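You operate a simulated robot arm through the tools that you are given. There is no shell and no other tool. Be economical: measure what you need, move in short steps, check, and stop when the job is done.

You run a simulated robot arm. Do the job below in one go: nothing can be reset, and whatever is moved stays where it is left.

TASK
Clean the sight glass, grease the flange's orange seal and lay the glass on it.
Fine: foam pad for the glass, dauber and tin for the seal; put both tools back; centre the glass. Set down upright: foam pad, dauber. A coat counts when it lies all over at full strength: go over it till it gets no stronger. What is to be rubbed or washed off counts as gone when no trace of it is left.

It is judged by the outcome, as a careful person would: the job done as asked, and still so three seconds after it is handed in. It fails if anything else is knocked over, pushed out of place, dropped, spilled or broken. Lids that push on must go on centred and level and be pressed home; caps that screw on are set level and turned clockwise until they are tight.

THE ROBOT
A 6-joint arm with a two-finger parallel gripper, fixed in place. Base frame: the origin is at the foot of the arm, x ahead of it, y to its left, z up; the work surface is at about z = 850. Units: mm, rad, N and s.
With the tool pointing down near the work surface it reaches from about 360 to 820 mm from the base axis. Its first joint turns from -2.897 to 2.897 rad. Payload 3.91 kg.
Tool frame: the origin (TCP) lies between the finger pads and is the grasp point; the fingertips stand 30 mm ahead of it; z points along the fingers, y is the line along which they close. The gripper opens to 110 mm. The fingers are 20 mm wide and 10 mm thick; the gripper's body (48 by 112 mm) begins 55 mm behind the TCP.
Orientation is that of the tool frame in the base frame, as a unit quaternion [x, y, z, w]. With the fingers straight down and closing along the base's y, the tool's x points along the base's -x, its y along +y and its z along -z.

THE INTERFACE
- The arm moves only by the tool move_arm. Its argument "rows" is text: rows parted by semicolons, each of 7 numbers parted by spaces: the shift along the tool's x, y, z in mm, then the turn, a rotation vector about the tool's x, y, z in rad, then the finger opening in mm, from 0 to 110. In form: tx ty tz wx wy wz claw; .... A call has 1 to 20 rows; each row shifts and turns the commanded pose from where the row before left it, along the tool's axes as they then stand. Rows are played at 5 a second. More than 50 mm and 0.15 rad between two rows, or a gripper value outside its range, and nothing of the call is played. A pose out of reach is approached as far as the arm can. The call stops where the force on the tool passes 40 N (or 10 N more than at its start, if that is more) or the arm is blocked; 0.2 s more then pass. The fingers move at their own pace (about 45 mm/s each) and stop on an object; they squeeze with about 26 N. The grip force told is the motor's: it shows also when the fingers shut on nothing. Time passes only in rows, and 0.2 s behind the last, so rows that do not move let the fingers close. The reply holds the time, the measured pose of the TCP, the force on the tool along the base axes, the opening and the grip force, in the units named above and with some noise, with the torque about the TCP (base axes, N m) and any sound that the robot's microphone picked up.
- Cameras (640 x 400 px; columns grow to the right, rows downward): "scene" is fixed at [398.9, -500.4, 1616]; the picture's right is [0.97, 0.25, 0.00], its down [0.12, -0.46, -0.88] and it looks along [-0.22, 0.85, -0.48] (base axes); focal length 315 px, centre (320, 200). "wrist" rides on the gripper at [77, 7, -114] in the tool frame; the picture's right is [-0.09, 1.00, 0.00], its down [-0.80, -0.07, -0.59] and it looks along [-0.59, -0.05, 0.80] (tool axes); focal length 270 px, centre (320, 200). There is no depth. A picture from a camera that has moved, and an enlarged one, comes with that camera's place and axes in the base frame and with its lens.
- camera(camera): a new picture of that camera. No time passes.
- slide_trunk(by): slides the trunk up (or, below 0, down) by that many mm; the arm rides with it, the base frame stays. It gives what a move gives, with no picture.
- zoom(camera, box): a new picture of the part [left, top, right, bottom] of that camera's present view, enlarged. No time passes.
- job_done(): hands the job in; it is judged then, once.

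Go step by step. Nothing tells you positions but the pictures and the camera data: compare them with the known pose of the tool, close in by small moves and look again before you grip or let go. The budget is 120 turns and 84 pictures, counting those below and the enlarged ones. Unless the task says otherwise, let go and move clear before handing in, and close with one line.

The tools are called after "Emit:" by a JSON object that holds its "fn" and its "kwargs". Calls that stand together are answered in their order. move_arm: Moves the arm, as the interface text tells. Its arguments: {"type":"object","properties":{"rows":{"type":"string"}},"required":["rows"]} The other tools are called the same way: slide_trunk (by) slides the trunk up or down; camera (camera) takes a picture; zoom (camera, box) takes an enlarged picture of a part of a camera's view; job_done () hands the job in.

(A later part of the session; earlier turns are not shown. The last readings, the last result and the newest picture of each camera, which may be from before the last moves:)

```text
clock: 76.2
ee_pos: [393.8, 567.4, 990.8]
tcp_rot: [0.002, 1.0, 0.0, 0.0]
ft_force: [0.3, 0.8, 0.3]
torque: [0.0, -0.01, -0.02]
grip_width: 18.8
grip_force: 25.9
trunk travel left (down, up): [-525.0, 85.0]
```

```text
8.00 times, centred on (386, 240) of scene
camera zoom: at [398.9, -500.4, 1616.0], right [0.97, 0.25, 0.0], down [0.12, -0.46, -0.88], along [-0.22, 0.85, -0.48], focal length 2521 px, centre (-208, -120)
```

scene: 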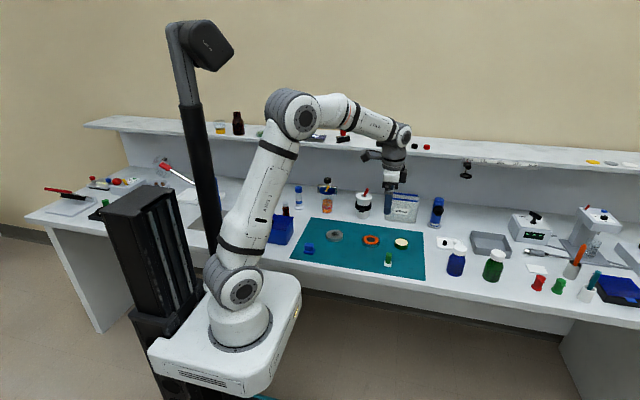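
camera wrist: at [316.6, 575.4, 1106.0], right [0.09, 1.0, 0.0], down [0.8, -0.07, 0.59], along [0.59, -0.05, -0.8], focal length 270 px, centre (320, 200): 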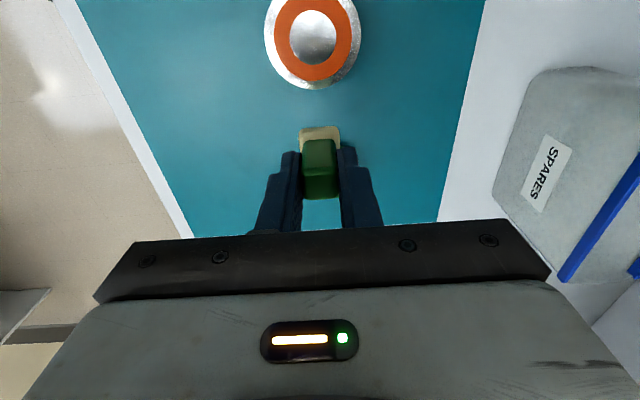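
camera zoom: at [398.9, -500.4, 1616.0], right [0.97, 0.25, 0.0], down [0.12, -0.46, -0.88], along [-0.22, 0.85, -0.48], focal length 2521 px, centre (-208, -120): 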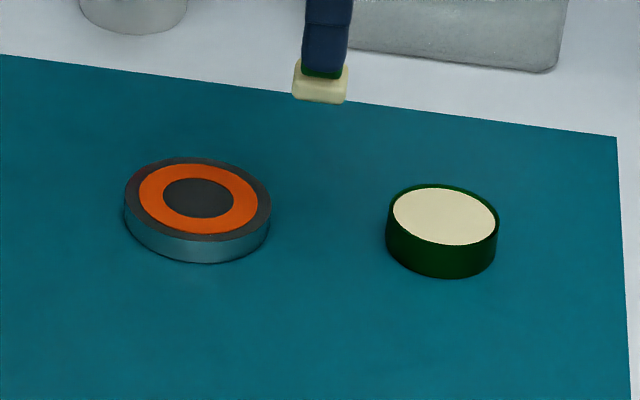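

Dauber is loaded with grease. I'll get a better view of the flange from nearer.

Emit:
{"fn": "move_arm", "kwargs": {"rows": "32 0 0 0 0 0 10;0 0 0 0 0 0 10"}}

Emit:
{"fn": "zoom", "kwargs": {"camera": "wrist", "box": [220, 20, 412, 140]}}

```text
clock: 76.8
ee_pos: [362.3, 567.9, 991.7]
tcp_rot: [0.0, 1.0, 0.0, 0.0]
ft_force: [0.9, 0.2, -0.2]
torque: [0.01, 0.0, 0.0]
grip_width: 18.6
grip_force: 26.0
trunk travel left (down, up): [-525.0, 85.0]
```

```text
3.33 times, centred on (316, 80) of wrist
camera zoom: at [284.5, 575.3, 1105.9], right [0.09, 1.0, 0.0], down [0.8, -0.07, 0.59], along [0.59, -0.05, -0.8], focal length 901 px, centre (333, 600)
```

zoom: 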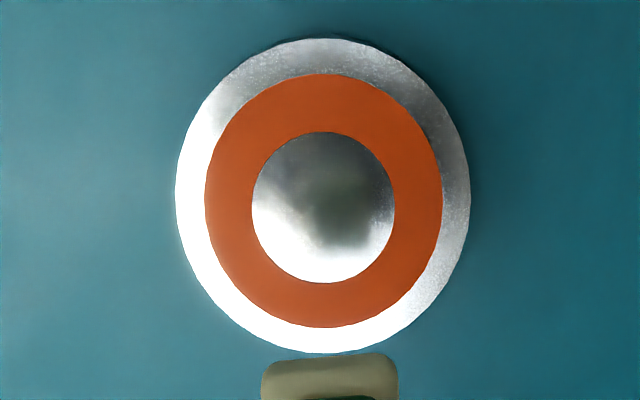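

Flange centre is about (340,568.7), with the seal between radii of about 18 and 30 mm. I'll descend onto the seal's +x side.

Emit:
{"fn": "move_arm", "kwargs": {"rows": "-2.3 0.2 30 0 0 0 10;0 0 30 0 0 0 10;0 0 8.5 0 0 0 10;0 0 2 0 0 0 10;0 0 0 0 0 0 10"}}

```text
clock: 78.0
ee_pos: [364.4, 568.5, 919.9]
tcp_rot: [0.0, 1.0, 0.0, 0.0]
ft_force: [-0.4, 0.0, -0.7]
torque: [-0.01, 0.01, 0.01]
grip_width: 18.7
grip_force: 25.9
trunk travel left (down, up): [-525.0, 85.0]
```

Emit:
{"fn": "move_arm", "kwargs": {"rows": "0 0 1 0 0 0 10;0 0 1 0 0 0 10;0 0 0 0 0 0 10"}}

Emit:
{"fn": "zoom", "kwargs": {"camera": "scene", "box": [346, 220, 394, 250]}}

```text
clock: 78.8
ee_pos: [364.0, 568.4, 917.6]
tcp_rot: [0.0, 1.0, 0.001, 0.001]
ft_force: [-0.3, 0.6, 2.7]
torque: [0.03, 0.0, 0.01]
grip_width: 19.0
grip_force: 26.1
trunk travel left (down, up): [-525.0, 85.0]
```

```text
13.33 times, centred on (370, 235) of scene
camera zoom: at [398.9, -500.4, 1616.0], right [0.97, 0.25, 0.0], down [0.12, -0.46, -0.88], along [-0.22, 0.85, -0.48], focal length 4201 px, centre (-347, -267)
```

zoom: 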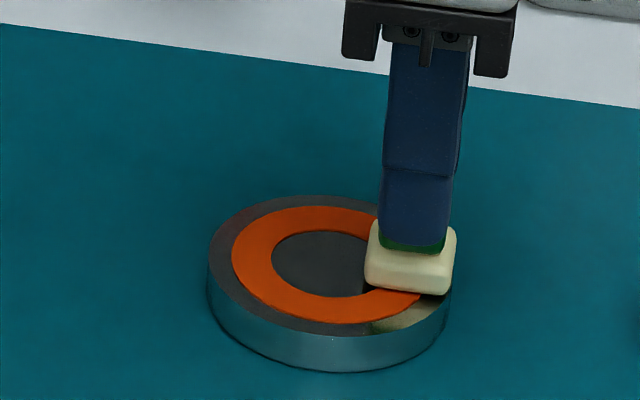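

Light contact. I'll sweep once round the seal at 24 mm radius.

Emit:
{"fn": "move_arm", "kwargs": {"rows": "0 0 0.5 0 0 0 10;1.83 9.18 0 0 0 0 10;5.2 7.79 0 0 0 0 10;7.79 5.2 0 0 0 0 10;9.18 1.83 0 0 0 0 10;9.18 -1.83 0 0 0 0 10;7.79 -5.2 0 0 0 0 10;5.2 -7.79 0 0 0 0 10;1.83 -9.18 0 0 0 0 10;-1.83 -9.18 0 0 0 0 10;-5.2 -7.79 0 0 0 0 10;-7.79 -5.2 0 0 0 0 10;-9.18 -1.83 0 0 0 0 10;-9.18 1.83 0 0 0 0 10;-7.79 5.2 0 0 0 0 10;-5.2 7.79 0 0 0 0 10;-1.83 9.18 0 0 0 0 10;0 0 0 0 0 0 10"}}

Emit:
{"fn": "zoom", "kwargs": {"camera": "scene", "box": [346, 220, 394, 250]}}

```text
clock: 82.6
ee_pos: [364.1, 567.8, 917.3]
tcp_rot: [0.0, 1.0, -0.001, 0.0]
ft_force: [0.9, -4.3, 9.5]
torque: [-0.15, -0.05, 0.01]
grip_width: 19.0
grip_force: 26.2
trunk travel left (down, up): [-525.0, 85.0]
```

```text
13.33 times, centred on (370, 235) of scene
camera zoom: at [398.9, -500.4, 1616.0], right [0.97, 0.25, 0.0], down [0.12, -0.46, -0.88], along [-0.22, 0.85, -0.48], focal length 4201 px, centre (-347, -267)
```

zoom: 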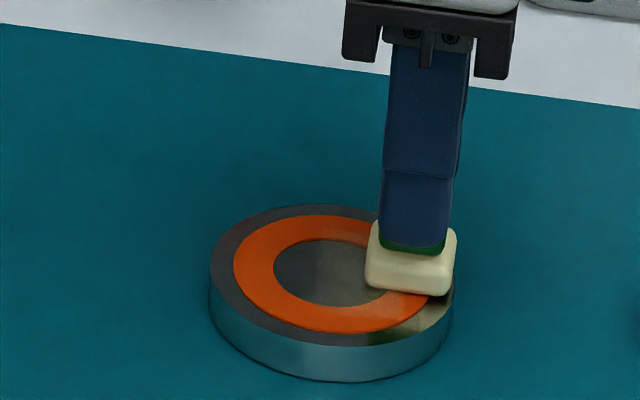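

The flange crept a few mm under drag, so I'll use less force. I'll lift and look at the coat.

Emit:
{"fn": "move_arm", "kwargs": {"rows": "0 0 -40 0 0 0 10;0 0 -33.5 0 0 0 10;0 0 0 0 0 0 10"}}

Emit:
{"fn": "zoom", "kwargs": {"camera": "wrist", "box": [220, 20, 412, 140]}}

```text
clock: 83.4
ee_pos: [361.7, 569.3, 989.4]
tcp_rot: [0.0, 1.0, 0.0, 0.0]
ft_force: [-0.6, -1.3, -0.4]
torque: [0.01, 0.02, -0.04]
grip_width: 19.0
grip_force: 26.2
trunk travel left (down, up): [-525.0, 85.0]
```

```text
3.33 times, centred on (316, 80) of wrist
camera zoom: at [286.4, 576.3, 1105.8], right [0.09, 1.0, 0.0], down [0.8, -0.07, 0.59], along [0.59, -0.05, -0.8], focal length 901 px, centre (333, 600)
```

zoom: 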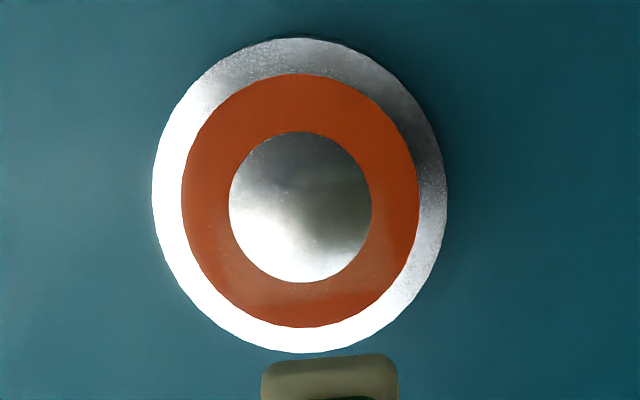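

The coat is just a faint beginning. I'll re-centre at (341.5,563.8), sweep at lighter force in the opposite direction, then again the other way.

Emit:
{"fn": "move_arm", "kwargs": {"rows": "-1.7 -4.9 40 0 0 0 10;0 0 33 0 0 0 10;1.83 -9.18 0 0 0 0 10;5.2 -7.79 0 0 0 0 10;7.79 -5.2 0 0 0 0 10;9.18 -1.83 0 0 0 0 10;9.18 1.83 0 0 0 0 10;7.79 5.2 0 0 0 0 10;5.2 7.79 0 0 0 0 10;1.83 9.18 0 0 0 0 10;-1.83 9.18 0 0 0 0 10;-5.2 7.79 0 0 0 0 10;-7.79 5.2 0 0 0 0 10;-9.18 1.83 0 0 0 0 10;-9.18 -1.83 0 0 0 0 10;-7.79 -5.2 0 0 0 0 10;-5.2 -7.79 0 0 0 0 10;-1.83 -9.18 0 0 0 0 10"}}

Emit:
{"fn": "move_arm", "kwargs": {"rows": "1.83 9.18 0 0 0 0 10;5.2 7.79 0 0 0 0 10;7.79 5.2 0 0 0 0 10;9.18 1.83 0 0 0 0 10;9.18 -1.83 0 0 0 0 10;7.79 -5.2 0 0 0 0 10;5.2 -7.79 0 0 0 0 10;1.83 -9.18 0 0 0 0 10;-1.83 -9.18 0 0 0 0 10;-5.2 -7.79 0 0 0 0 10;-7.79 -5.2 0 0 0 0 10;-9.18 -1.83 0 0 0 0 10;-9.18 1.83 0 0 0 0 10;-7.79 5.2 0 0 0 0 10;-5.2 7.79 0 0 0 0 10;-1.83 9.18 0 0 0 0 10;0 0 -40 0 0 0 10;0 0 -33 0 0 0 10;0 0 0 0 0 0 10"}}

Emit:
{"fn": "zoom", "kwargs": {"camera": "wrist", "box": [220, 20, 412, 140]}}

```text
clock: 87.2
ee_pos: [365.7, 563.4, 919.1]
tcp_rot: [0.0, 1.0, 0.0, 0.0]
ft_force: [0.3, -0.1, -0.8]
torque: [0.0, -0.01, -0.03]
grip_width: 18.8
grip_force: 25.1
trunk travel left (down, up): [-525.0, 85.0]
```

```text
clock: 91.2
ee_pos: [365.5, 563.8, 990.7]
tcp_rot: [0.0, 1.0, 0.0, -0.001]
ft_force: [0.3, 0.2, 0.0]
torque: [-0.04, 0.04, -0.01]
grip_width: 19.0
grip_force: 26.1
trunk travel left (down, up): [-525.0, 85.0]
```

```text
3.33 times, centred on (316, 80) of wrist
camera zoom: at [288.9, 571.6, 1106.1], right [0.09, 1.0, 0.0], down [0.8, -0.07, 0.59], along [0.59, -0.05, -0.8], focal length 901 px, centre (333, 600)
```

zoom: 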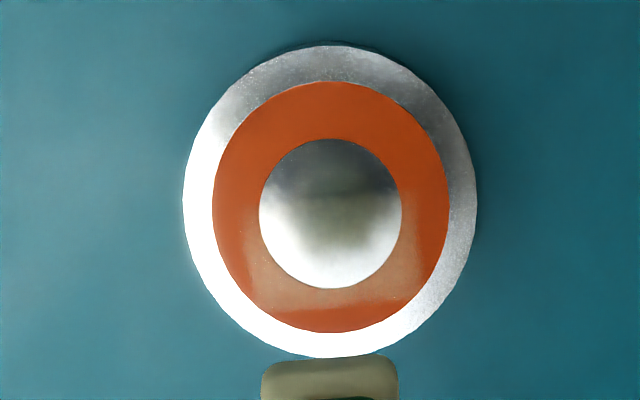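

The light pass barely touched, and the flange is now near (345.5,566.7). I'll check the dauber's load and coat from the scene camera.

Emit:
{"fn": "zoom", "kwargs": {"camera": "scene", "box": [346, 210, 410, 250]}}

```text
10.00 times, centred on (378, 230) of scene
camera zoom: at [398.9, -500.4, 1616.0], right [0.97, 0.25, 0.0], down [0.12, -0.46, -0.88], along [-0.22, 0.85, -0.48], focal length 3151 px, centre (-260, -100)
```

zoom: 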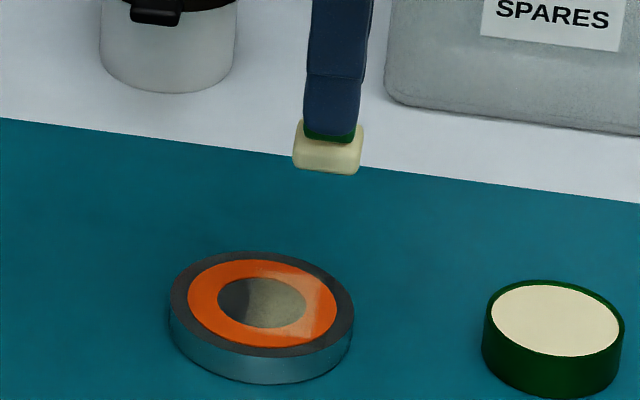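

The dauber is still loaded. To avoid dragging the flange I'll try straight vertical dabs at two places and see whether that coats.

Emit:
{"fn": "move_arm", "kwargs": {"rows": "-4 2.9 40 0 0 0 10;0 0 30 0 0 0 10;0 0 4.5 0 0 0 10;0 0 0 0 0 0 10"}}

Emit:
{"fn": "move_arm", "kwargs": {"rows": "0 0 -5 0 0 0 10;12 12 0 0 0 0 10;12 12 0 0 0 0 10;0 0 5 0 0 0 10;0 0 0 0 0 0 10"}}

Emit:
{"fn": "move_arm", "kwargs": {"rows": "0 0 -35 0 0 0 10;-20 -23 -39.5 0 0 0 10;0 0 0 0 0 0 10"}}

Emit:
{"fn": "zoom", "kwargs": {"camera": "wrist", "box": [220, 20, 412, 140]}}

```text
clock: 92.2
ee_pos: [368.6, 565.1, 918.4]
tcp_rot: [0.0, 1.0, 0.001, 0.001]
ft_force: [1.2, 1.8, 8.1]
torque: [0.05, -0.03, -0.01]
grip_width: 18.8
grip_force: 26.0
trunk travel left (down, up): [-525.0, 85.0]
```

```text
clock: 93.4
ee_pos: [345.1, 591.4, 918.5]
tcp_rot: [0.0, 1.0, 0.001, 0.0]
ft_force: [-1.4, -1.2, 8.9]
torque: [-0.05, 0.04, -0.03]
grip_width: 18.5
grip_force: 25.6
trunk travel left (down, up): [-525.0, 85.0]
```

```text
clock: 94.2
ee_pos: [364.1, 566.0, 991.2]
tcp_rot: [0.0, 1.0, 0.0, 0.0]
ft_force: [0.1, 0.1, -0.1]
torque: [-0.04, 0.0, 0.02]
grip_width: 19.0
grip_force: 25.6
trunk travel left (down, up): [-525.0, 85.0]
```

```text
3.33 times, centred on (316, 80) of wrist
camera zoom: at [288.6, 573.9, 1106.5], right [0.09, 1.0, 0.0], down [0.8, -0.07, 0.59], along [0.59, -0.05, -0.8], focal length 901 px, centre (333, 600)
```

zoom: 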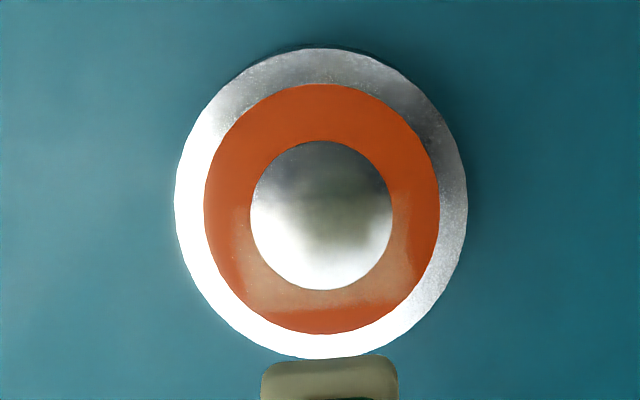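

Plain dabs leave nothing and don't move the flange, so rubbing is needed. I'll try a circle at about 5 N.

Emit:
{"fn": "move_arm", "kwargs": {"rows": "-4.2 -1 40 0 0 0 10;0 0 33.7 0 0 0 10;1.83 9.18 0 0 0 0 10;5.2 7.79 0 0 0 0 10;7.79 5.2 0 0 0 0 10;9.18 1.83 0 0 0 0 10;9.18 -1.83 0 0 0 0 10;7.79 -5.2 0 0 0 0 10;5.2 -7.79 0 0 0 0 10;1.83 -9.18 0 0 0 0 10"}}

Emit:
{"fn": "move_arm", "kwargs": {"rows": "-1.83 -9.18 0 0 0 0 10;-5.2 -7.79 0 0 0 0 10;-7.79 -5.2 0 0 0 0 10;-9.18 -1.83 0 0 0 0 10;-9.18 1.83 0 0 0 0 10;-7.79 5.2 0 0 0 0 10;-5.2 7.79 0 0 0 0 10;-1.83 9.18 0 0 0 0 10;0 0 0 0 0 0 10"}}

Emit:
{"fn": "move_arm", "kwargs": {"rows": "0 0 -40 0 0 0 10;4.2 1 -33.7 0 0 0 10;0 0 0 0 0 0 10"}}

Emit:
{"fn": "zoom", "kwargs": {"camera": "wrist", "box": [220, 20, 412, 140]}}

```text
clock: 96.4
ee_pos: [321.2, 567.6, 919.0]
tcp_rot: [0.0, 1.0, 0.0, 0.0]
ft_force: [-0.4, 1.2, 8.1]
torque: [0.13, 0.06, -0.01]
grip_width: 19.1
grip_force: 25.9
trunk travel left (down, up): [-525.0, 85.0]
```

```text
clock: 98.4
ee_pos: [369.4, 565.4, 917.4]
tcp_rot: [0.0, 1.0, 0.0, 0.0]
ft_force: [0.8, -3.1, 7.2]
torque: [-0.15, 0.01, 0.06]
grip_width: 19.0
grip_force: 26.2
trunk travel left (down, up): [-525.0, 85.0]
```

```text
clock: 99.2
ee_pos: [364.3, 568.1, 990.7]
tcp_rot: [-0.001, 1.0, 0.0, 0.0]
ft_force: [0.5, 0.6, 0.2]
torque: [0.0, 0.0, -0.01]
grip_width: 19.2
grip_force: 25.6
trunk travel left (down, up): [-525.0, 85.0]
```

```text
3.33 times, centred on (316, 80) of wrist
camera zoom: at [288.5, 575.1, 1106.3], right [0.09, 1.0, 0.0], down [0.8, -0.07, 0.59], along [0.59, -0.05, -0.8], focal length 901 px, centre (333, 600)
```

zoom: 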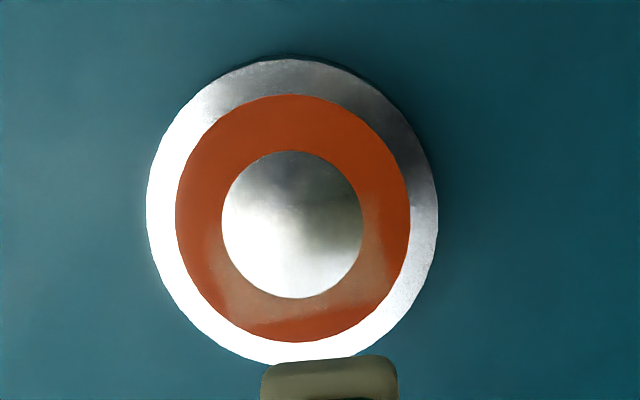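

The flange creeps on each full circle, and coat appears only where the dauber first touched, so perhaps the load is spent fast. I'll reload with a longer dwell, then test strokes at one spot.

Emit:
{"fn": "move_arm", "kwargs": {"rows": "-46 4.4 0 0 0 0 10;-46 4.4 0 0 0 0 10;0 0 40 0 0 0 10;0 0 25 0 0 0 10;0 0 4 0 0 0 10;0 0 0 0 0 0 10;0 0 0 0 0 0 10"}}

Emit:
{"fn": "move_arm", "kwargs": {"rows": "2 0 0 0 0 0 10;-4 0 0 0 0 0 10;4 0 0 0 0 0 10;-2 0 0 0 0 0 10;0 0 -29 0 0 0 10;0 0 -40 0 0 0 10;0 0 0 0 0 0 10"}}

Emit:
{"fn": "zoom", "kwargs": {"camera": "scene", "box": [346, 210, 426, 260]}}

```text
clock: 100.8
ee_pos: [457.5, 576.9, 921.8]
tcp_rot: [0.0, 1.0, 0.002, 0.002]
ft_force: [1.0, 1.8, 5.9]
torque: [0.02, -0.12, 0.0]
grip_width: 18.6
grip_force: 26.2
trunk travel left (down, up): [-525.0, 85.0]
```

```text
clock: 102.4
ee_pos: [458.3, 575.6, 990.8]
tcp_rot: [0.0, 1.0, 0.0, -0.001]
ft_force: [-0.2, 0.5, -0.8]
torque: [-0.03, -0.01, -0.04]
grip_width: 18.9
grip_force: 26.0
trunk travel left (down, up): [-525.0, 85.0]
```

```text
8.00 times, centred on (386, 235) of scene
camera zoom: at [398.9, -500.4, 1616.0], right [0.97, 0.25, 0.0], down [0.12, -0.46, -0.88], along [-0.22, 0.85, -0.48], focal length 2521 px, centre (-208, -80)
```

zoom: 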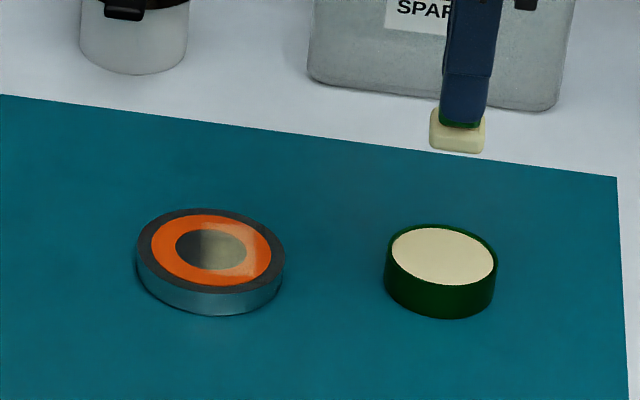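

Reloaded. I'll go to the seal's −x side and rub with short balanced strokes.

Emit:
{"fn": "move_arm", "kwargs": {"rows": "45 -5.3 0 0 0 0 10;45 -5.3 0 0 0 0 10;44 -5.2 0 0 0 0 10;0 0 40 0 0 0 10;0 0 33.2 0 0 0 10;0 5 0 0 0 0 10;0 -10 0 0 0 0 10;0 10 0 0 0 0 10;0 -10 0 0 0 0 10;0 10 0 0 0 0 10;0 -10 0 0 0 0 10;0 10 0 0 0 0 10;0 -5 0 0 0 0 10;0 0 0 0 0 0 10"}}

Emit:
{"fn": "move_arm", "kwargs": {"rows": "0 0 -40 0 0 0 10;-44 8 -33.2 0 0 0 10;0 0 0 0 0 0 10"}}

Emit:
{"fn": "zoom", "kwargs": {"camera": "wrist", "box": [220, 20, 412, 140]}}

```text
clock: 105.4
ee_pos: [323.4, 559.9, 916.9]
tcp_rot: [0.0, 1.0, 0.0, -0.001]
ft_force: [-1.3, -0.7, 1.3]
torque: [-0.05, 0.0, 0.01]
grip_width: 18.9
grip_force: 25.9
trunk travel left (down, up): [-525.0, 85.0]
```

```text
refused: row 2 steps farther than a row can; nothing moved
```

```text
3.33 times, centred on (316, 80) of wrist
camera zoom: at [246.6, 567.5, 1033.0], right [0.09, 1.0, 0.0], down [0.8, -0.07, 0.59], along [0.59, -0.05, -0.8], focal length 901 px, centre (333, 600)
```

zoom: 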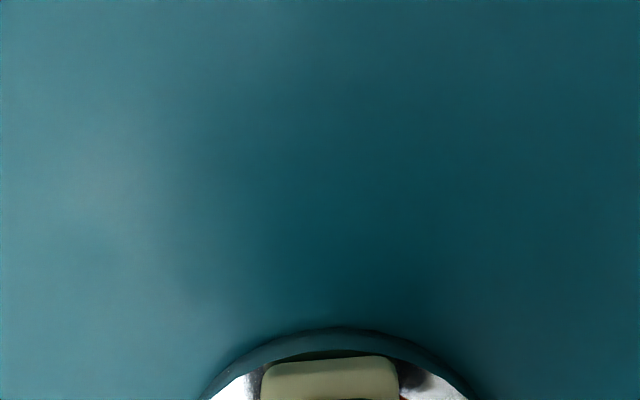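

Emit:
{"fn": "move_arm", "kwargs": {"rows": "0 0 -40 0 0 0 10;-22 4 -33.2 0 0 0 10;-22 4 0 0 0 0 10;0 0 0 0 0 0 10"}}

Emit:
{"fn": "zoom", "kwargs": {"camera": "wrist", "box": [220, 20, 412, 140]}}

```text
clock: 106.4
ee_pos: [367.7, 567.9, 990.9]
tcp_rot: [0.0, 1.0, 0.0, 0.0]
ft_force: [0.1, -0.1, 0.1]
torque: [0.0, 0.04, -0.03]
grip_width: 18.7
grip_force: 26.2
trunk travel left (down, up): [-525.0, 85.0]
```

```text
3.33 times, centred on (316, 80) of wrist
camera zoom: at [290.9, 575.3, 1106.3], right [0.09, 1.0, 0.0], down [0.8, -0.07, 0.59], along [0.59, -0.05, -0.8], focal length 901 px, centre (333, 600)
```

zoom: 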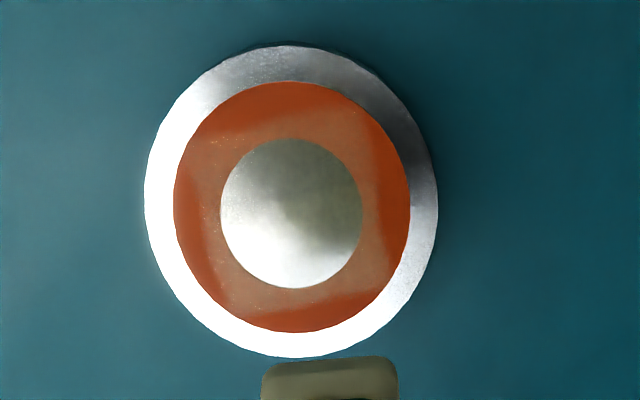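

Coat now shows on the inner part of the seal all round, but not the outer. I'll look closer.

Emit:
{"fn": "zoom", "kwargs": {"camera": "wrist", "box": [260, 40, 356, 100]}}

Emit:
{"fn": "zoom", "kwargs": {"camera": "scene", "box": [356, 230, 388, 250]}}

```text
6.67 times, centred on (308, 70) of wrist
camera zoom: at [290.9, 575.3, 1106.3], right [0.09, 1.0, 0.0], down [0.8, -0.07, 0.59], along [0.59, -0.05, -0.8], focal length 1802 px, centre (400, 1067)
```

zoom: 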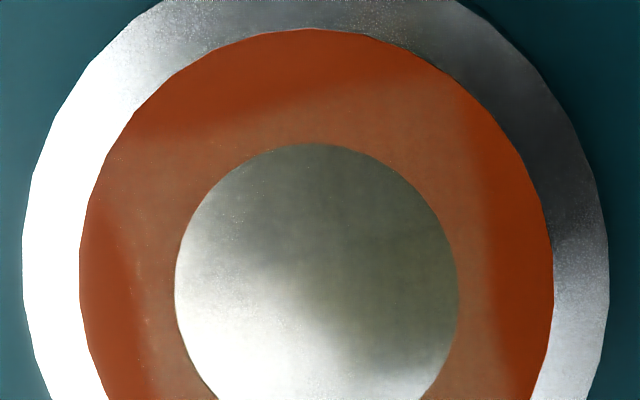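

```text
16.00 times, centred on (372, 240) of scene
camera zoom: at [398.9, -500.4, 1616.0], right [0.97, 0.25, 0.0], down [0.12, -0.46, -0.88], along [-0.22, 0.85, -0.48], focal length 5041 px, centre (-512, -440)
```

zoom: 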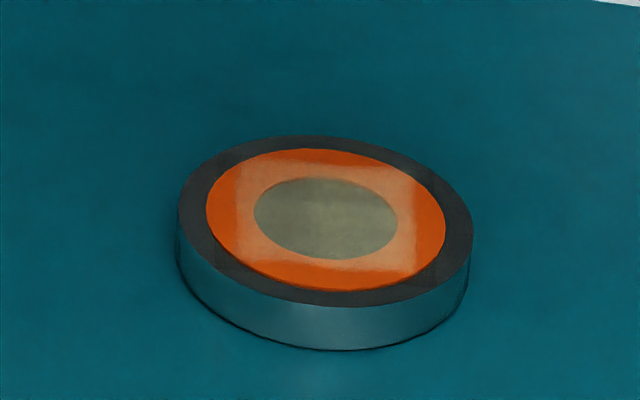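

The coat shows as a square field about 43 mm wide over the seal, so I should rub that field centrally instead of out at radius 24. I'll raster ±10 mm about the flange centre (347.5,560.8).

Emit:
{"fn": "move_arm", "kwargs": {"rows": "10 2.1 40 0 0 0 10;0 0 33.7 0 0 0 10;0 -10 0 0 0 0 10;0 -10 0 0 0 0 10;10 0 0 0 0 0 10;0 10 0 0 0 0 10;0 10 0 0 0 0 10;10 0 0 0 0 0 10;0 -10 0 0 0 0 10;0 -10 0 0 0 0 10;0 10 0 0 0 0 10;0 10 0 0 0 0 10;-10 0 0 0 0 0 10;0 -10 0 0 0 0 10;0 -10 0 0 0 0 10;-10 0 0 0 0 0 10;0 10 0 0 0 0 10;0 10 0 0 0 0 10;0 0 0 0 0 0 10"}}

Emit:
{"fn": "move_arm", "kwargs": {"rows": "0 0 -40 0 0 0 10;-10 -2.1 -33.7 0 0 0 10;0 0 0 0 0 0 10"}}

Emit:
{"fn": "zoom", "kwargs": {"camera": "wrist", "box": [220, 20, 412, 140]}}

Emit:
{"fn": "zoom", "kwargs": {"camera": "scene", "box": [356, 230, 388, 250]}}

```text
clock: 110.4
ee_pos: [357.8, 569.1, 918.6]
tcp_rot: [0.0, 1.0, 0.0, 0.0]
ft_force: [0.4, -3.8, 8.2]
torque: [-0.22, -0.04, 0.02]
grip_width: 18.8
grip_force: 25.8
trunk travel left (down, up): [-525.0, 85.0]
```

```text
clock: 111.2
ee_pos: [367.4, 567.8, 989.6]
tcp_rot: [0.001, 1.0, 0.0, 0.0]
ft_force: [0.4, 0.5, -1.7]
torque: [-0.01, 0.0, 0.0]
grip_width: 18.8
grip_force: 26.2
trunk travel left (down, up): [-525.0, 85.0]
```

```text
3.33 times, centred on (316, 80) of wrist
camera zoom: at [290.5, 575.8, 1105.4], right [0.09, 1.0, 0.0], down [0.8, -0.07, 0.59], along [0.59, -0.05, -0.8], focal length 901 px, centre (333, 600)
```

zoom: 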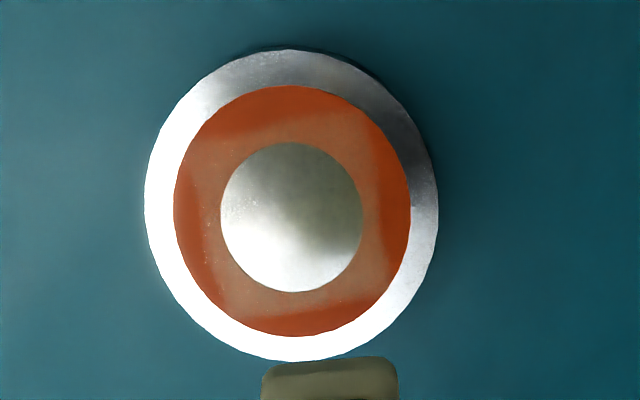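

```text
16.00 times, centred on (372, 240) of scene
camera zoom: at [398.9, -500.4, 1616.0], right [0.97, 0.25, 0.0], down [0.12, -0.46, -0.88], along [-0.22, 0.85, -0.48], focal length 5041 px, centre (-512, -440)
```

zoom: 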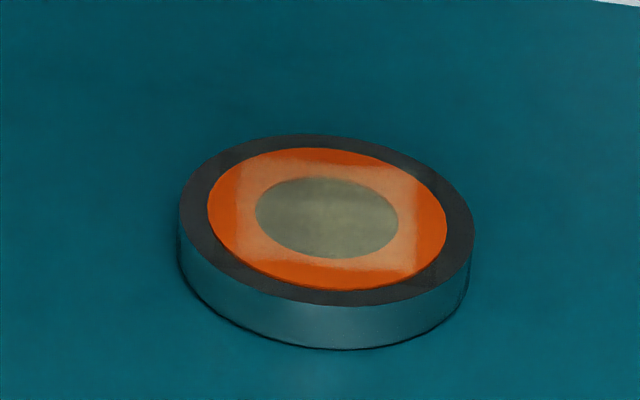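

The square looks even, with no visible strengthening. I'll reload and repeat once to confirm it's at full strength.

Emit:
{"fn": "move_arm", "kwargs": {"rows": "-45 3.9 0 0 0 0 10;-45 3.9 0 0 0 0 10;0 0 40 0 0 0 10;0 0 25 0 0 0 10;0 0 4.5 0 0 0 10;0 0 0 0 0 0 10;2 0 0 0 0 0 10;-4 0 0 0 0 0 10;4 0 0 0 0 0 10;-2 0 0 0 0 0 10;0 0 0 0 0 0 10;0 0 -29.5 0 0 0 10;0 0 -40 0 0 0 10;45 -3.9 0 0 0 0 10;45 -3.9 0 0 0 0 10;0 0 0 0 0 0 10"}}

Emit:
{"fn": "move_arm", "kwargs": {"rows": "10 2.1 40 0 0 0 10;0 0 33.7 0 0 0 10;0 -10 0 0 0 0 10;0 -10 0 0 0 0 10;10 0 0 0 0 0 10;0 10 0 0 0 0 10;0 10 0 0 0 0 10;10 0 0 0 0 0 10;0 -10 0 0 0 0 10;0 -10 0 0 0 0 10;0 10 0 0 0 0 10;0 10 0 0 0 0 10;-10 0 0 0 0 0 10;0 -10 0 0 0 0 10;0 -10 0 0 0 0 10;-10 0 0 0 0 0 10;0 10 0 0 0 0 10;0 10 0 0 0 0 10;0 0 0 0 0 0 10"}}

Emit:
{"fn": "move_arm", "kwargs": {"rows": "0 0 -40 0 0 0 10;-10 -2.1 -33.7 0 0 0 10;0 0 0 0 0 0 10"}}

Emit:
{"fn": "zoom", "kwargs": {"camera": "scene", "box": [356, 230, 388, 250]}}

Emit:
{"fn": "zoom", "kwargs": {"camera": "wrist", "box": [220, 20, 412, 140]}}

```text
clock: 114.6
ee_pos: [368.0, 568.6, 991.0]
tcp_rot: [0.001, 1.0, 0.0, 0.001]
ft_force: [0.1, 0.0, 0.6]
torque: [0.01, 0.0, -0.02]
grip_width: 18.8
grip_force: 26.0
trunk travel left (down, up): [-525.0, 85.0]
```

```text
clock: 118.6
ee_pos: [358.4, 569.8, 917.6]
tcp_rot: [0.001, 1.0, 0.0, 0.0]
ft_force: [1.1, -3.0, 4.7]
torque: [-0.14, -0.07, 0.0]
grip_width: 18.7
grip_force: 26.1
trunk travel left (down, up): [-525.0, 85.0]
```

```text
clock: 119.4
ee_pos: [367.1, 569.4, 990.5]
tcp_rot: [0.0, 1.0, 0.0, 0.0]
ft_force: [0.1, -0.6, 0.1]
torque: [0.0, 0.02, -0.02]
grip_width: 18.8
grip_force: 26.4
trunk travel left (down, up): [-525.0, 85.0]
```

```text
16.00 times, centred on (372, 240) of scene
camera zoom: at [398.9, -500.4, 1616.0], right [0.97, 0.25, 0.0], down [0.12, -0.46, -0.88], along [-0.22, 0.85, -0.48], focal length 5041 px, centre (-512, -440)
```

zoom: 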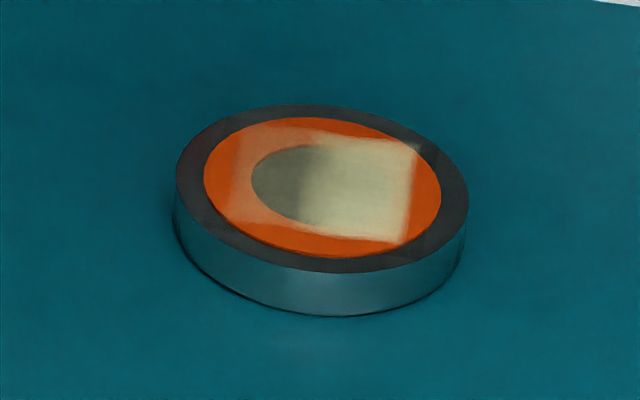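

```text
3.33 times, centred on (316, 80) of wrist
camera zoom: at [291.1, 576.2, 1106.1], right [0.09, 1.0, 0.0], down [0.8, -0.07, 0.59], along [0.59, -0.05, -0.8], focal length 901 px, centre (333, 600)
```

zoom: 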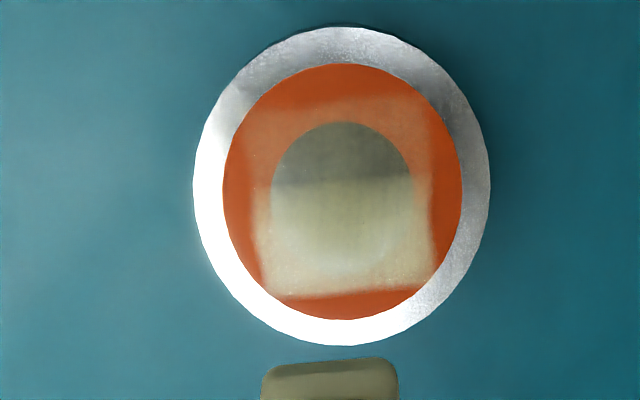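

The reload made the +x half clearly stronger, so the load runs out and the −x half needs a fresh load. The flange moved to about (344.3,574); I'll reload and do the −x half with shorter, balanced strokes.

Emit:
{"fn": "move_arm", "kwargs": {"rows": "-45 3.9 0 0 0 0 10;-45 3.9 0 0 0 0 10;0 0 40 0 0 0 10;0 0 25 0 0 0 10;0 0 4.5 0 0 0 10;0 0 0 0 0 0 10;2 0 0 0 0 0 10;-4 0 0 0 0 0 10;4 0 0 0 0 0 10;-2 0 0 0 0 0 10;0 0 0 0 0 0 10;0 0 -29.5 0 0 0 10;0 0 -40 0 0 0 10;45 -3.9 0 0 0 0 10;45 -3.9 0 0 0 0 10;0 0 0 0 0 0 10"}}

Emit:
{"fn": "move_arm", "kwargs": {"rows": "32.2 5.3 30 0 0 0 10;0 0 40 0 0 0 10;0 0 3.6 0 0 0 10;0 9 0 0 0 0 10;0 -9 0 0 0 0 10;0 -9 0 0 0 0 10;0 9 0 0 0 0 10;0 9 0 0 0 0 10;0 -9 0 0 0 0 10;0 -9 0 0 0 0 10;0 9 0 0 0 0 10;-7 0 0 0 0 0 10;0 9 0 0 0 0 10;0 -9 0 0 0 0 10;0 -9 0 0 0 0 10;0 9 0 0 0 0 10;0 0 0 0 0 0 10"}}

Emit:
{"fn": "move_arm", "kwargs": {"rows": "0 0 -40 0 0 0 10;-25.2 -5.3 -33.6 0 0 0 10;0 0 0 0 0 0 10"}}

Emit:
{"fn": "zoom", "kwargs": {"camera": "wrist", "box": [220, 20, 412, 140]}}

```text
clock: 122.8
ee_pos: [366.8, 569.4, 991.5]
tcp_rot: [0.001, 1.0, 0.0, 0.0]
ft_force: [0.4, 0.0, 0.9]
torque: [0.0, 0.04, -0.01]
grip_width: 19.0
grip_force: 25.2
trunk travel left (down, up): [-525.0, 85.0]
```

```text
clock: 126.4
ee_pos: [341.0, 572.5, 917.6]
tcp_rot: [0.0, 1.0, 0.0, 0.001]
ft_force: [0.8, -0.3, 2.5]
torque: [-0.09, -0.07, 0.0]
grip_width: 18.5
grip_force: 26.0
trunk travel left (down, up): [-525.0, 85.0]
```

```text
clock: 127.2
ee_pos: [367.6, 568.6, 990.7]
tcp_rot: [0.0, 1.0, 0.0, 0.0]
ft_force: [-0.2, -1.2, -0.1]
torque: [0.02, 0.01, 0.02]
grip_width: 18.7
grip_force: 26.3
trunk travel left (down, up): [-525.0, 85.0]
```

```text
3.33 times, centred on (316, 80) of wrist
camera zoom: at [290.8, 575.7, 1106.0], right [0.09, 1.0, 0.0], down [0.8, -0.07, 0.59], along [0.59, -0.05, -0.8], focal length 901 px, centre (333, 600)
```

zoom: 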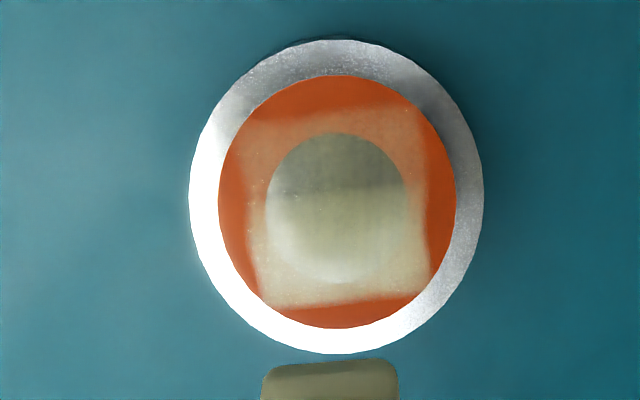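

The −x half is getting stronger. I'll repeat: reload and rub the −x half again.

Emit:
{"fn": "move_arm", "kwargs": {"rows": "-45 3.9 0 0 0 0 10;-45 3.9 0 0 0 0 10;0 0 40 0 0 0 10;0 0 25 0 0 0 10;0 0 4.5 0 0 0 10;0 0 0 0 0 0 10;2 0 0 0 0 0 10;-4 0 0 0 0 0 10;4 0 0 0 0 0 10;-2 0 0 0 0 0 10;0 0 0 0 0 0 10;0 0 -29.5 0 0 0 10;0 0 -40 0 0 0 10;45 -3.9 0 0 0 0 10;45 -3.9 0 0 0 0 10;0 0 0 0 0 0 10"}}

Emit:
{"fn": "move_arm", "kwargs": {"rows": "30.3 3.6 30 0 0 0 10;0 0 40 0 0 0 10;0 0 3.8 0 0 0 10;0 9 0 0 0 0 10;0 -9 0 0 0 0 10;0 -9 0 0 0 0 10;0 9 0 0 0 0 10;0 9 0 0 0 0 10;0 -9 0 0 0 0 10;0 -9 0 0 0 0 10;0 9 0 0 0 0 10;-4 0 0 0 0 0 10;0 9 0 0 0 0 10;0 -9 0 0 0 0 10;0 -9 0 0 0 0 10;0 9 0 0 0 0 10;0 0 0 0 0 0 10"}}

Emit:
{"fn": "move_arm", "kwargs": {"rows": "0 0 -40 0 0 0 10;-26.3 -3.6 -33.8 0 0 0 10;0 0 0 0 0 0 10"}}

Emit:
{"fn": "zoom", "kwargs": {"camera": "wrist", "box": [220, 20, 412, 140]}}

```text
clock: 130.6
ee_pos: [367.4, 568.7, 991.2]
tcp_rot: [0.001, 1.0, -0.001, 0.0]
ft_force: [0.3, 0.2, -0.2]
torque: [-0.03, 0.0, -0.01]
grip_width: 18.8
grip_force: 26.0
trunk travel left (down, up): [-525.0, 85.0]
```

```text
clock: 134.2
ee_pos: [340.6, 571.1, 916.6]
tcp_rot: [-0.001, 1.0, 0.001, 0.0]
ft_force: [1.3, -2.1, 4.5]
torque: [-0.11, -0.05, 0.0]
grip_width: 18.8
grip_force: 26.5
trunk travel left (down, up): [-525.0, 85.0]
```

```text
clock: 135.0
ee_pos: [368.2, 568.3, 990.3]
tcp_rot: [0.001, 1.0, 0.0, 0.001]
ft_force: [-0.4, 0.5, -0.2]
torque: [0.01, 0.01, -0.01]
grip_width: 18.9
grip_force: 25.9
trunk travel left (down, up): [-525.0, 85.0]
```

```text
3.33 times, centred on (316, 80) of wrist
camera zoom: at [291.1, 575.5, 1105.5], right [0.09, 1.0, 0.0], down [0.8, -0.07, 0.59], along [0.59, -0.05, -0.8], focal length 901 px, centre (333, 600)
```

zoom: 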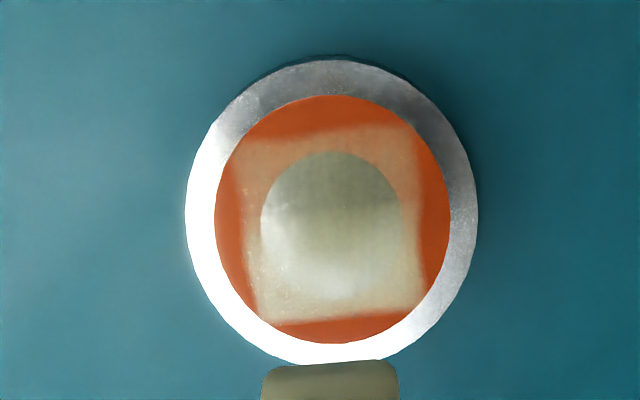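

Coat is growing but the −x edge is still weaker, and the flange has crept to about (350,571). I'll reload and stroke in −x direction there, which also nudges the flange back.

Emit:
{"fn": "move_arm", "kwargs": {"rows": "-45 3.9 0 0 0 0 10;-45 3.9 0 0 0 0 10;0 0 40 0 0 0 10;0 0 25 0 0 0 10;0 0 4.5 0 0 0 10;0 0 0 0 0 0 10;2 0 0 0 0 0 10;-4 0 0 0 0 0 10;4 0 0 0 0 0 10;-2 0 0 0 0 0 10;0 0 0 0 0 0 10;0 0 -29.5 0 0 0 10;0 0 -40 0 0 0 10;45 -3.9 0 0 0 0 10;45 -3.9 0 0 0 0 10;0 0 0 0 0 0 10"}}

Emit:
{"fn": "move_arm", "kwargs": {"rows": "17.5 11.1 30 0 0 0 10;0 0 40 0 0 0 10;0 0 4 0 0 0 10;7 0 0 0 0 0 10;7 0 0 0 0 0 10;0 -9 0 0 0 0 10;0 -9 0 0 0 0 10;0 0 -5 0 0 0 10;-14 0 0 0 0 0 10;0 0 5 0 0 0 10;7 0 0 0 0 0 10;7 0 0 0 0 0 10;0 9 0 0 0 0 10;0 9 0 0 0 0 10;0 0 -5 0 0 0 10;-12 -9 0 0 0 0 10;0 0 5 0 0 0 10;7 0 0 0 0 0 10;6 0 0 0 0 0 10;0 0 0 0 0 0 10"}}

Emit:
{"fn": "move_arm", "kwargs": {"rows": "0 0 -40 0 0 0 10;-32.5 -2.1 -34 0 0 0 10;0 0 0 0 0 0 10"}}

Emit:
{"fn": "zoom", "kwargs": {"camera": "wrist", "box": [220, 20, 412, 140]}}

```text
clock: 138.4
ee_pos: [367.5, 567.5, 993.3]
tcp_rot: [0.001, 1.0, 0.0, 0.0]
ft_force: [-0.2, -0.1, -1.7]
torque: [-0.01, 0.0, -0.05]
grip_width: 18.6
grip_force: 26.1
trunk travel left (down, up): [-525.0, 85.0]
```

```text
clock: 142.6
ee_pos: [334.9, 570.4, 917.2]
tcp_rot: [0.0, 1.0, 0.0, 0.0]
ft_force: [2.2, 0.6, 5.7]
torque: [0.03, -0.12, -0.02]
grip_width: 18.7
grip_force: 26.2
trunk travel left (down, up): [-525.0, 85.0]
```

```text
clock: 143.4
ee_pos: [368.3, 568.2, 992.1]
tcp_rot: [0.0, 1.0, 0.0, 0.0]
ft_force: [0.3, 0.0, -0.4]
torque: [-0.01, 0.02, 0.01]
grip_width: 19.0
grip_force: 25.9
trunk travel left (down, up): [-525.0, 85.0]
```

```text
3.33 times, centred on (316, 80) of wrist
camera zoom: at [290.8, 576.4, 1106.5], right [0.09, 1.0, 0.0], down [0.8, -0.07, 0.59], along [0.59, -0.05, -0.8], focal length 901 px, centre (333, 600)
```

zoom: 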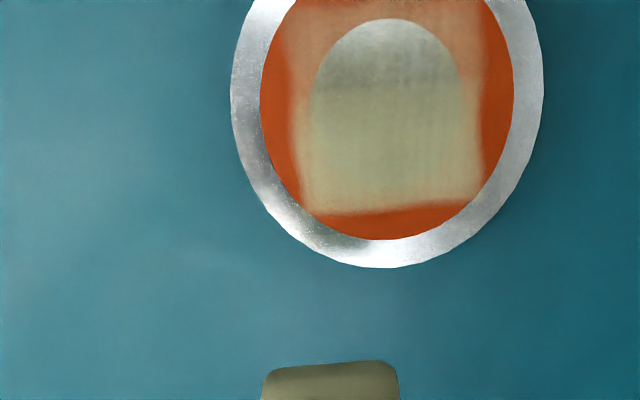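

The flange sticks to the loaded dauber and was dragged to about (323.5,587); I can drag it back later the same way. To coat without dragging I'll reload, then press and twist the dauber in place over the weak −x half.

Emit:
{"fn": "move_arm", "kwargs": {"rows": "-45 3.9 0 0 0 0 10;-45 3.9 0 0 0 0 10;0 0 40 0 0 0 10;0 0 25 0 0 0 10;0 0 4.5 0 0 0 10;0 0 0 0 0 0 10;2 0 0 0 0 0 10;-4 0 0 0 0 0 10;4 0 0 0 0 0 10;-2 0 0 0 0 0 10;0 0 0 0 0 0 10;0 0 -29.5 0 0 0 10;0 0 -40 0 0 0 10;45 -3.9 0 0 0 0 10;45 -3.9 0 0 0 0 10;27 13.6 0 0 0 0 10;26 13.7 0 0 0 0 10;0 0 0 0 0 0 10"}}

Emit:
{"fn": "move_arm", "kwargs": {"rows": "0 0 40 0 0 0 10;0 0 29 0 0 0 10;0 0 5 0 0 0 10;0 0 0 0 0 0.15 10;0 0 0 0 0 -0.15 10;0 0 0 0 0 -0.15 10;0 0 0 0 0 0.15 10;0 0 -5 0 0 0 10;0 -9 0 0 0 0 10;0 0 5 0 0 0 10;0 0 0 0 0 0.15 10;0 0 0 0 0 -0.15 10;0 0 0 0 0 0 10"}}

Emit:
{"fn": "move_arm", "kwargs": {"rows": "0 0 -5 0 0 0 10;0 -9 0 0 0 0 10;0 0 5 0 0 0 10;0 0 0 0 0 0.15 10;0 0 0 0 0 -0.15 10;0 0 0 0 0 -0.15 10;0 0 0 0 0 0.15 10;0 0 -40 0 0 0 10;0 0 -34 0 0 0 10;-35 9 0 0 0 0 10;0 0 0 0 0 0 10"}}

Emit:
{"fn": "zoom", "kwargs": {"camera": "wrist", "box": [220, 20, 412, 140]}}

```text
clock: 147.2
ee_pos: [313.8, 595.7, 992.3]
tcp_rot: [0.001, 1.0, 0.0, 0.0]
ft_force: [0.4, -0.5, -0.9]
torque: [0.03, 0.03, 0.0]
grip_width: 18.8
grip_force: 25.9
trunk travel left (down, up): [-525.0, 85.0]
```

```text
clock: 150.0
ee_pos: [314.0, 586.4, 917.3]
tcp_rot: [0.0, 1.0, 0.0, -0.001]
ft_force: [-0.8, -0.7, 0.7]
torque: [0.04, 0.02, 0.0]
grip_width: 19.2
grip_force: 26.3
trunk travel left (down, up): [-525.0, 85.0]
```

```text
clock: 152.4
ee_pos: [349.8, 586.6, 990.7]
tcp_rot: [0.0, 1.0, 0.001, 0.0]
ft_force: [0.1, 0.3, -0.3]
torque: [-0.02, 0.0, 0.01]
grip_width: 18.6
grip_force: 25.9
trunk travel left (down, up): [-525.0, 85.0]
```

```text
3.33 times, centred on (316, 80) of wrist
camera zoom: at [273.4, 593.9, 1106.3], right [0.09, 1.0, 0.0], down [0.8, -0.07, 0.59], along [0.59, -0.05, -0.8], focal length 901 px, centre (333, 600)
```

zoom: 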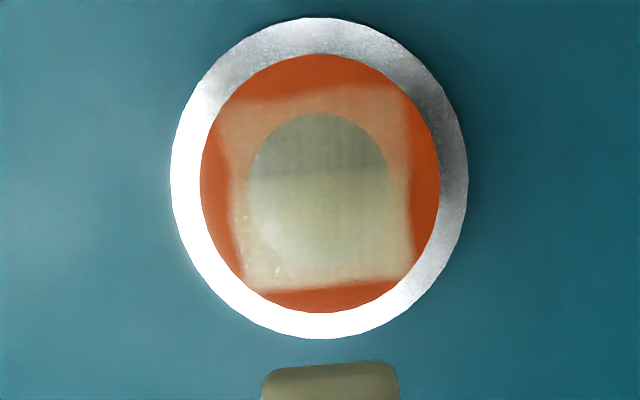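

Press-and-twist works: the −x band strengthened and the flange stayed put at about (324.7,586.2). I'll repeat there with a fresh load.

Emit:
{"fn": "move_arm", "kwargs": {"rows": "-36 -3.5 0 0 0 0 10;-36 -3.5 0 0 0 0 10;-36 -3.5 0 0 0 0 10;0 0 40 0 0 0 10;0 0 25 0 0 0 10;0 0 4.5 0 0 0 10;0 0 0 0 0 0 10;2 0 0 0 0 0 10;-4 0 0 0 0 0 10;4 0 0 0 0 0 10;-2 0 0 0 0 0 10;0 0 0 0 0 0 10;0 0 -29.5 0 0 0 10;0 0 -40 0 0 0 10;47.3 6.2 0 0 0 0 10;47.3 6.2 0 0 0 0 10;47.2 6.3 0 0 0 0 10;0 0 0 0 0 0 10"}}

Emit:
{"fn": "move_arm", "kwargs": {"rows": "0 0 40 0 0 0 10;0 0 29 0 0 0 10;0 0 5.3 0 0 0 10;0 0 0 0 0 0.15 10;0 0 0 0 0 -0.15 10;0 0 0 0 0 -0.15 10;0 0 0 0 0 0.15 10;0 0 -5.3 0 0 0 10;0 -9 0 0 0 0 10;0 0 5.3 0 0 0 10;0 0 0 0 0 0.15 10;0 0 0 0 0 -0.15 10;0 0 0 0 0 0 10"}}

Emit:
{"fn": "move_arm", "kwargs": {"rows": "0 0 -5.3 0 0 0 10;0 -9 0 0 0 0 10;0 0 5.3 0 0 0 10;0 0 0 0 0 0.15 10;0 0 0 0 0 -0.15 10;0 0 0 0 0 -0.15 10;0 0 0 0 0 0.15 10;0 0 -40 0 0 0 10;0 0 -34.3 0 0 0 10;-35 9 0 0 0 0 10;0 0 0 0 0 0 10"}}

Emit:
{"fn": "zoom", "kwargs": {"camera": "wrist", "box": [220, 20, 412, 140]}}

```text
clock: 156.2
ee_pos: [316.7, 595.1, 989.7]
tcp_rot: [0.0, 1.0, 0.0, 0.0]
ft_force: [0.9, -0.6, 0.1]
torque: [0.01, 0.01, 0.02]
grip_width: 18.8
grip_force: 26.2
trunk travel left (down, up): [-525.0, 85.0]
```

```text
clock: 159.0
ee_pos: [315.8, 585.2, 916.3]
tcp_rot: [0.001, 1.0, 0.001, 0.0]
ft_force: [1.0, 0.5, 6.0]
torque: [0.05, -0.03, 0.03]
grip_width: 18.9
grip_force: 26.2
trunk travel left (down, up): [-525.0, 85.0]
```

```text
clock: 161.4
ee_pos: [351.6, 586.2, 991.8]
tcp_rot: [0.001, 1.0, 0.0, 0.0]
ft_force: [0.0, 0.1, -0.6]
torque: [0.02, 0.04, 0.01]
grip_width: 18.9
grip_force: 26.0
trunk travel left (down, up): [-525.0, 85.0]
```

```text
3.33 times, centred on (316, 80) of wrist
camera zoom: at [274.3, 593.0, 1106.3], right [0.09, 1.0, 0.0], down [0.8, -0.07, 0.59], along [0.59, -0.05, -0.8], focal length 901 px, centre (333, 600)
```

zoom: 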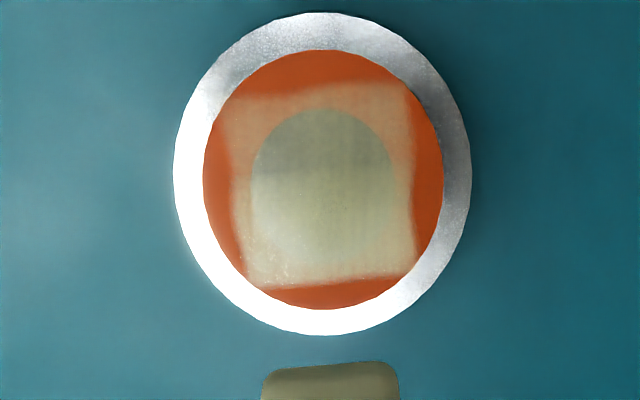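

It is growing stronger. I'll run two more loads on the −x half with longer twists before looking again.

Emit:
{"fn": "move_arm", "kwargs": {"rows": "-36 -3.3 0 0 0 0 10;-36 -3.2 0 0 0 0 10;-34.8 -3.2 0 0 0 0 10;0 0 40 0 0 0 10;0 0 25 0 0 0 10;0 0 4.5 0 0 0 10;0 0 0 0 0 0 10;2 0 0 0 0 0 10;-4 0 0 0 0 0 10;4 0 0 0 0 0 10;-2 0 0 0 0 0 10;0 0 0 0 0 0 10;0 0 -29.5 0 0 0 10;0 0 -40 0 0 0 10;47.3 6.2 0 0 0 0 10;47.3 6.2 0 0 0 0 10;47.2 6.3 0 0 0 0 10;0 0 0 0 0 0 10"}}

Emit:
{"fn": "move_arm", "kwargs": {"rows": "0 0 40 0 0 0 10;0 0 29 0 0 0 10;0 0 5.3 0 0 0 10;0 0 0 0 0 0.15 10;0 0 0 0 0 -0.15 10;0 0 0 0 0 -0.15 10;0 0 0 0 0 0.15 10;0 0 0 0 0 0.15 10;0 0 0 0 0 -0.15 10;0 0 -5.3 0 0 0 10;0 -18 0 0 0 0 10;0 0 5.3 0 0 0 10;0 0 0 0 0 0.15 10;0 0 0 0 0 -0.15 10;0 0 0 0 0 -0.15 10;0 0 0 0 0 0.15 10;0 0 0 0 0 0.15 10;0 0 0 0 0 -0.15 10;0 0 0 0 0 0 10"}}

Emit:
{"fn": "move_arm", "kwargs": {"rows": "0 0 -40 0 0 0 10;0 0 -34.3 0 0 0 10;-35 9 0 0 0 0 10;0 0 0 0 0 0 10"}}

Emit:
{"fn": "move_arm", "kwargs": {"rows": "-36 -3.3 0 0 0 0 10;-36 -3.2 0 0 0 0 10;-34.8 -3.2 0 0 0 0 10;0 0 40 0 0 0 10;0 0 25 0 0 0 10;0 0 4.5 0 0 0 10;0 0 0 0 0 0 10;2 0 0 0 0 0 10;-4 0 0 0 0 0 10;4 0 0 0 0 0 10;-2 0 0 0 0 0 10;0 0 0 0 0 0 10;0 0 -29.5 0 0 0 10;0 0 -40 0 0 0 10;47.3 6.2 0 0 0 0 10;47.3 6.2 0 0 0 0 10;47.2 6.3 0 0 0 0 10;0 0 0 0 0 0 10"}}

Emit:
{"fn": "move_arm", "kwargs": {"rows": "0 0 40 0 0 0 10;0 0 29 0 0 0 10;0 0 5.3 0 0 0 10;0 0 0 0 0 0.15 10;0 0 0 0 0 -0.15 10;0 0 0 0 0 -0.15 10;0 0 0 0 0 0.15 10;0 0 0 0 0 0.15 10;0 0 0 0 0 -0.15 10;0 0 -5.3 0 0 0 10;0 -18 0 0 0 0 10;0 0 5.3 0 0 0 10;0 0 0 0 0 0.15 10;0 0 0 0 0 -0.15 10;0 0 0 0 0 -0.15 10;0 0 0 0 0 0.15 10;0 0 0 0 0 0.15 10;0 0 0 0 0 -0.15 10;0 0 0 0 0 0 10"}}

Emit:
{"fn": "move_arm", "kwargs": {"rows": "0 0 -40 0 0 0 10;0 0 -34.3 0 0 0 10;-35 9 0 0 0 0 10;0 0 0 0 0 0 10"}}

Emit:
{"fn": "zoom", "kwargs": {"camera": "wrist", "box": [220, 20, 412, 140]}}

```text
clock: 165.2
ee_pos: [316.3, 595.6, 990.8]
tcp_rot: [0.001, 1.0, 0.0, 0.0]
ft_force: [0.6, -0.4, -0.9]
torque: [0.0, -0.03, -0.01]
grip_width: 18.7
grip_force: 26.5
trunk travel left (down, up): [-525.0, 85.0]
```

```text
clock: 169.2
ee_pos: [315.1, 576.4, 917.5]
tcp_rot: [0.0, 1.0, 0.0, 0.0]
ft_force: [-0.4, -0.6, 5.3]
torque: [0.01, -0.02, 0.0]
grip_width: 18.6
grip_force: 26.4
trunk travel left (down, up): [-525.0, 85.0]
```

```text
clock: 170.2
ee_pos: [350.1, 586.8, 992.6]
tcp_rot: [0.001, 1.0, 0.0, 0.0]
ft_force: [0.5, 0.0, 0.4]
torque: [-0.02, -0.02, 0.01]
grip_width: 18.7
grip_force: 26.3
trunk travel left (down, up): [-525.0, 85.0]
```

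```text
clock: 174.0
ee_pos: [315.5, 595.6, 989.9]
tcp_rot: [0.001, 1.0, 0.0, 0.0]
ft_force: [-0.4, 0.8, 0.3]
torque: [0.0, -0.03, 0.02]
grip_width: 19.0
grip_force: 26.0
trunk travel left (down, up): [-525.0, 85.0]
```

```text
clock: 178.0
ee_pos: [315.0, 575.8, 916.7]
tcp_rot: [0.0, 1.0, 0.0, -0.001]
ft_force: [-0.1, -0.3, 3.0]
torque: [0.0, -0.02, 0.01]
grip_width: 18.7
grip_force: 26.5
trunk travel left (down, up): [-525.0, 85.0]
```

```text
clock: 179.0
ee_pos: [350.7, 586.1, 991.7]
tcp_rot: [0.0, 1.0, 0.0, 0.0]
ft_force: [0.0, -0.3, -0.1]
torque: [-0.01, 0.04, 0.01]
grip_width: 18.9
grip_force: 26.1
trunk travel left (down, up): [-525.0, 85.0]
```

```text
3.33 times, centred on (316, 80) of wrist
camera zoom: at [273.3, 593.5, 1106.0], right [0.09, 1.0, 0.0], down [0.8, -0.07, 0.59], along [0.59, -0.05, -0.8], focal length 901 px, centre (333, 600)
```

zoom: 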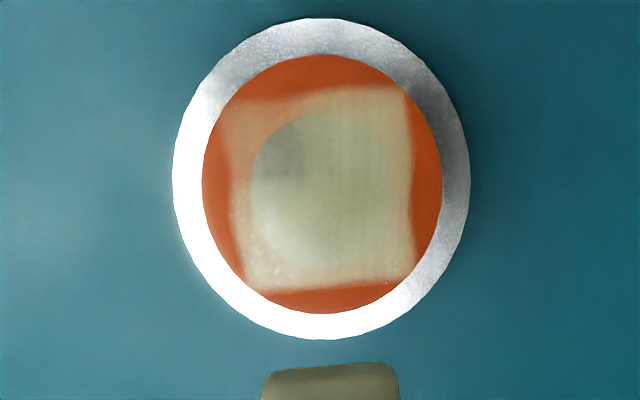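

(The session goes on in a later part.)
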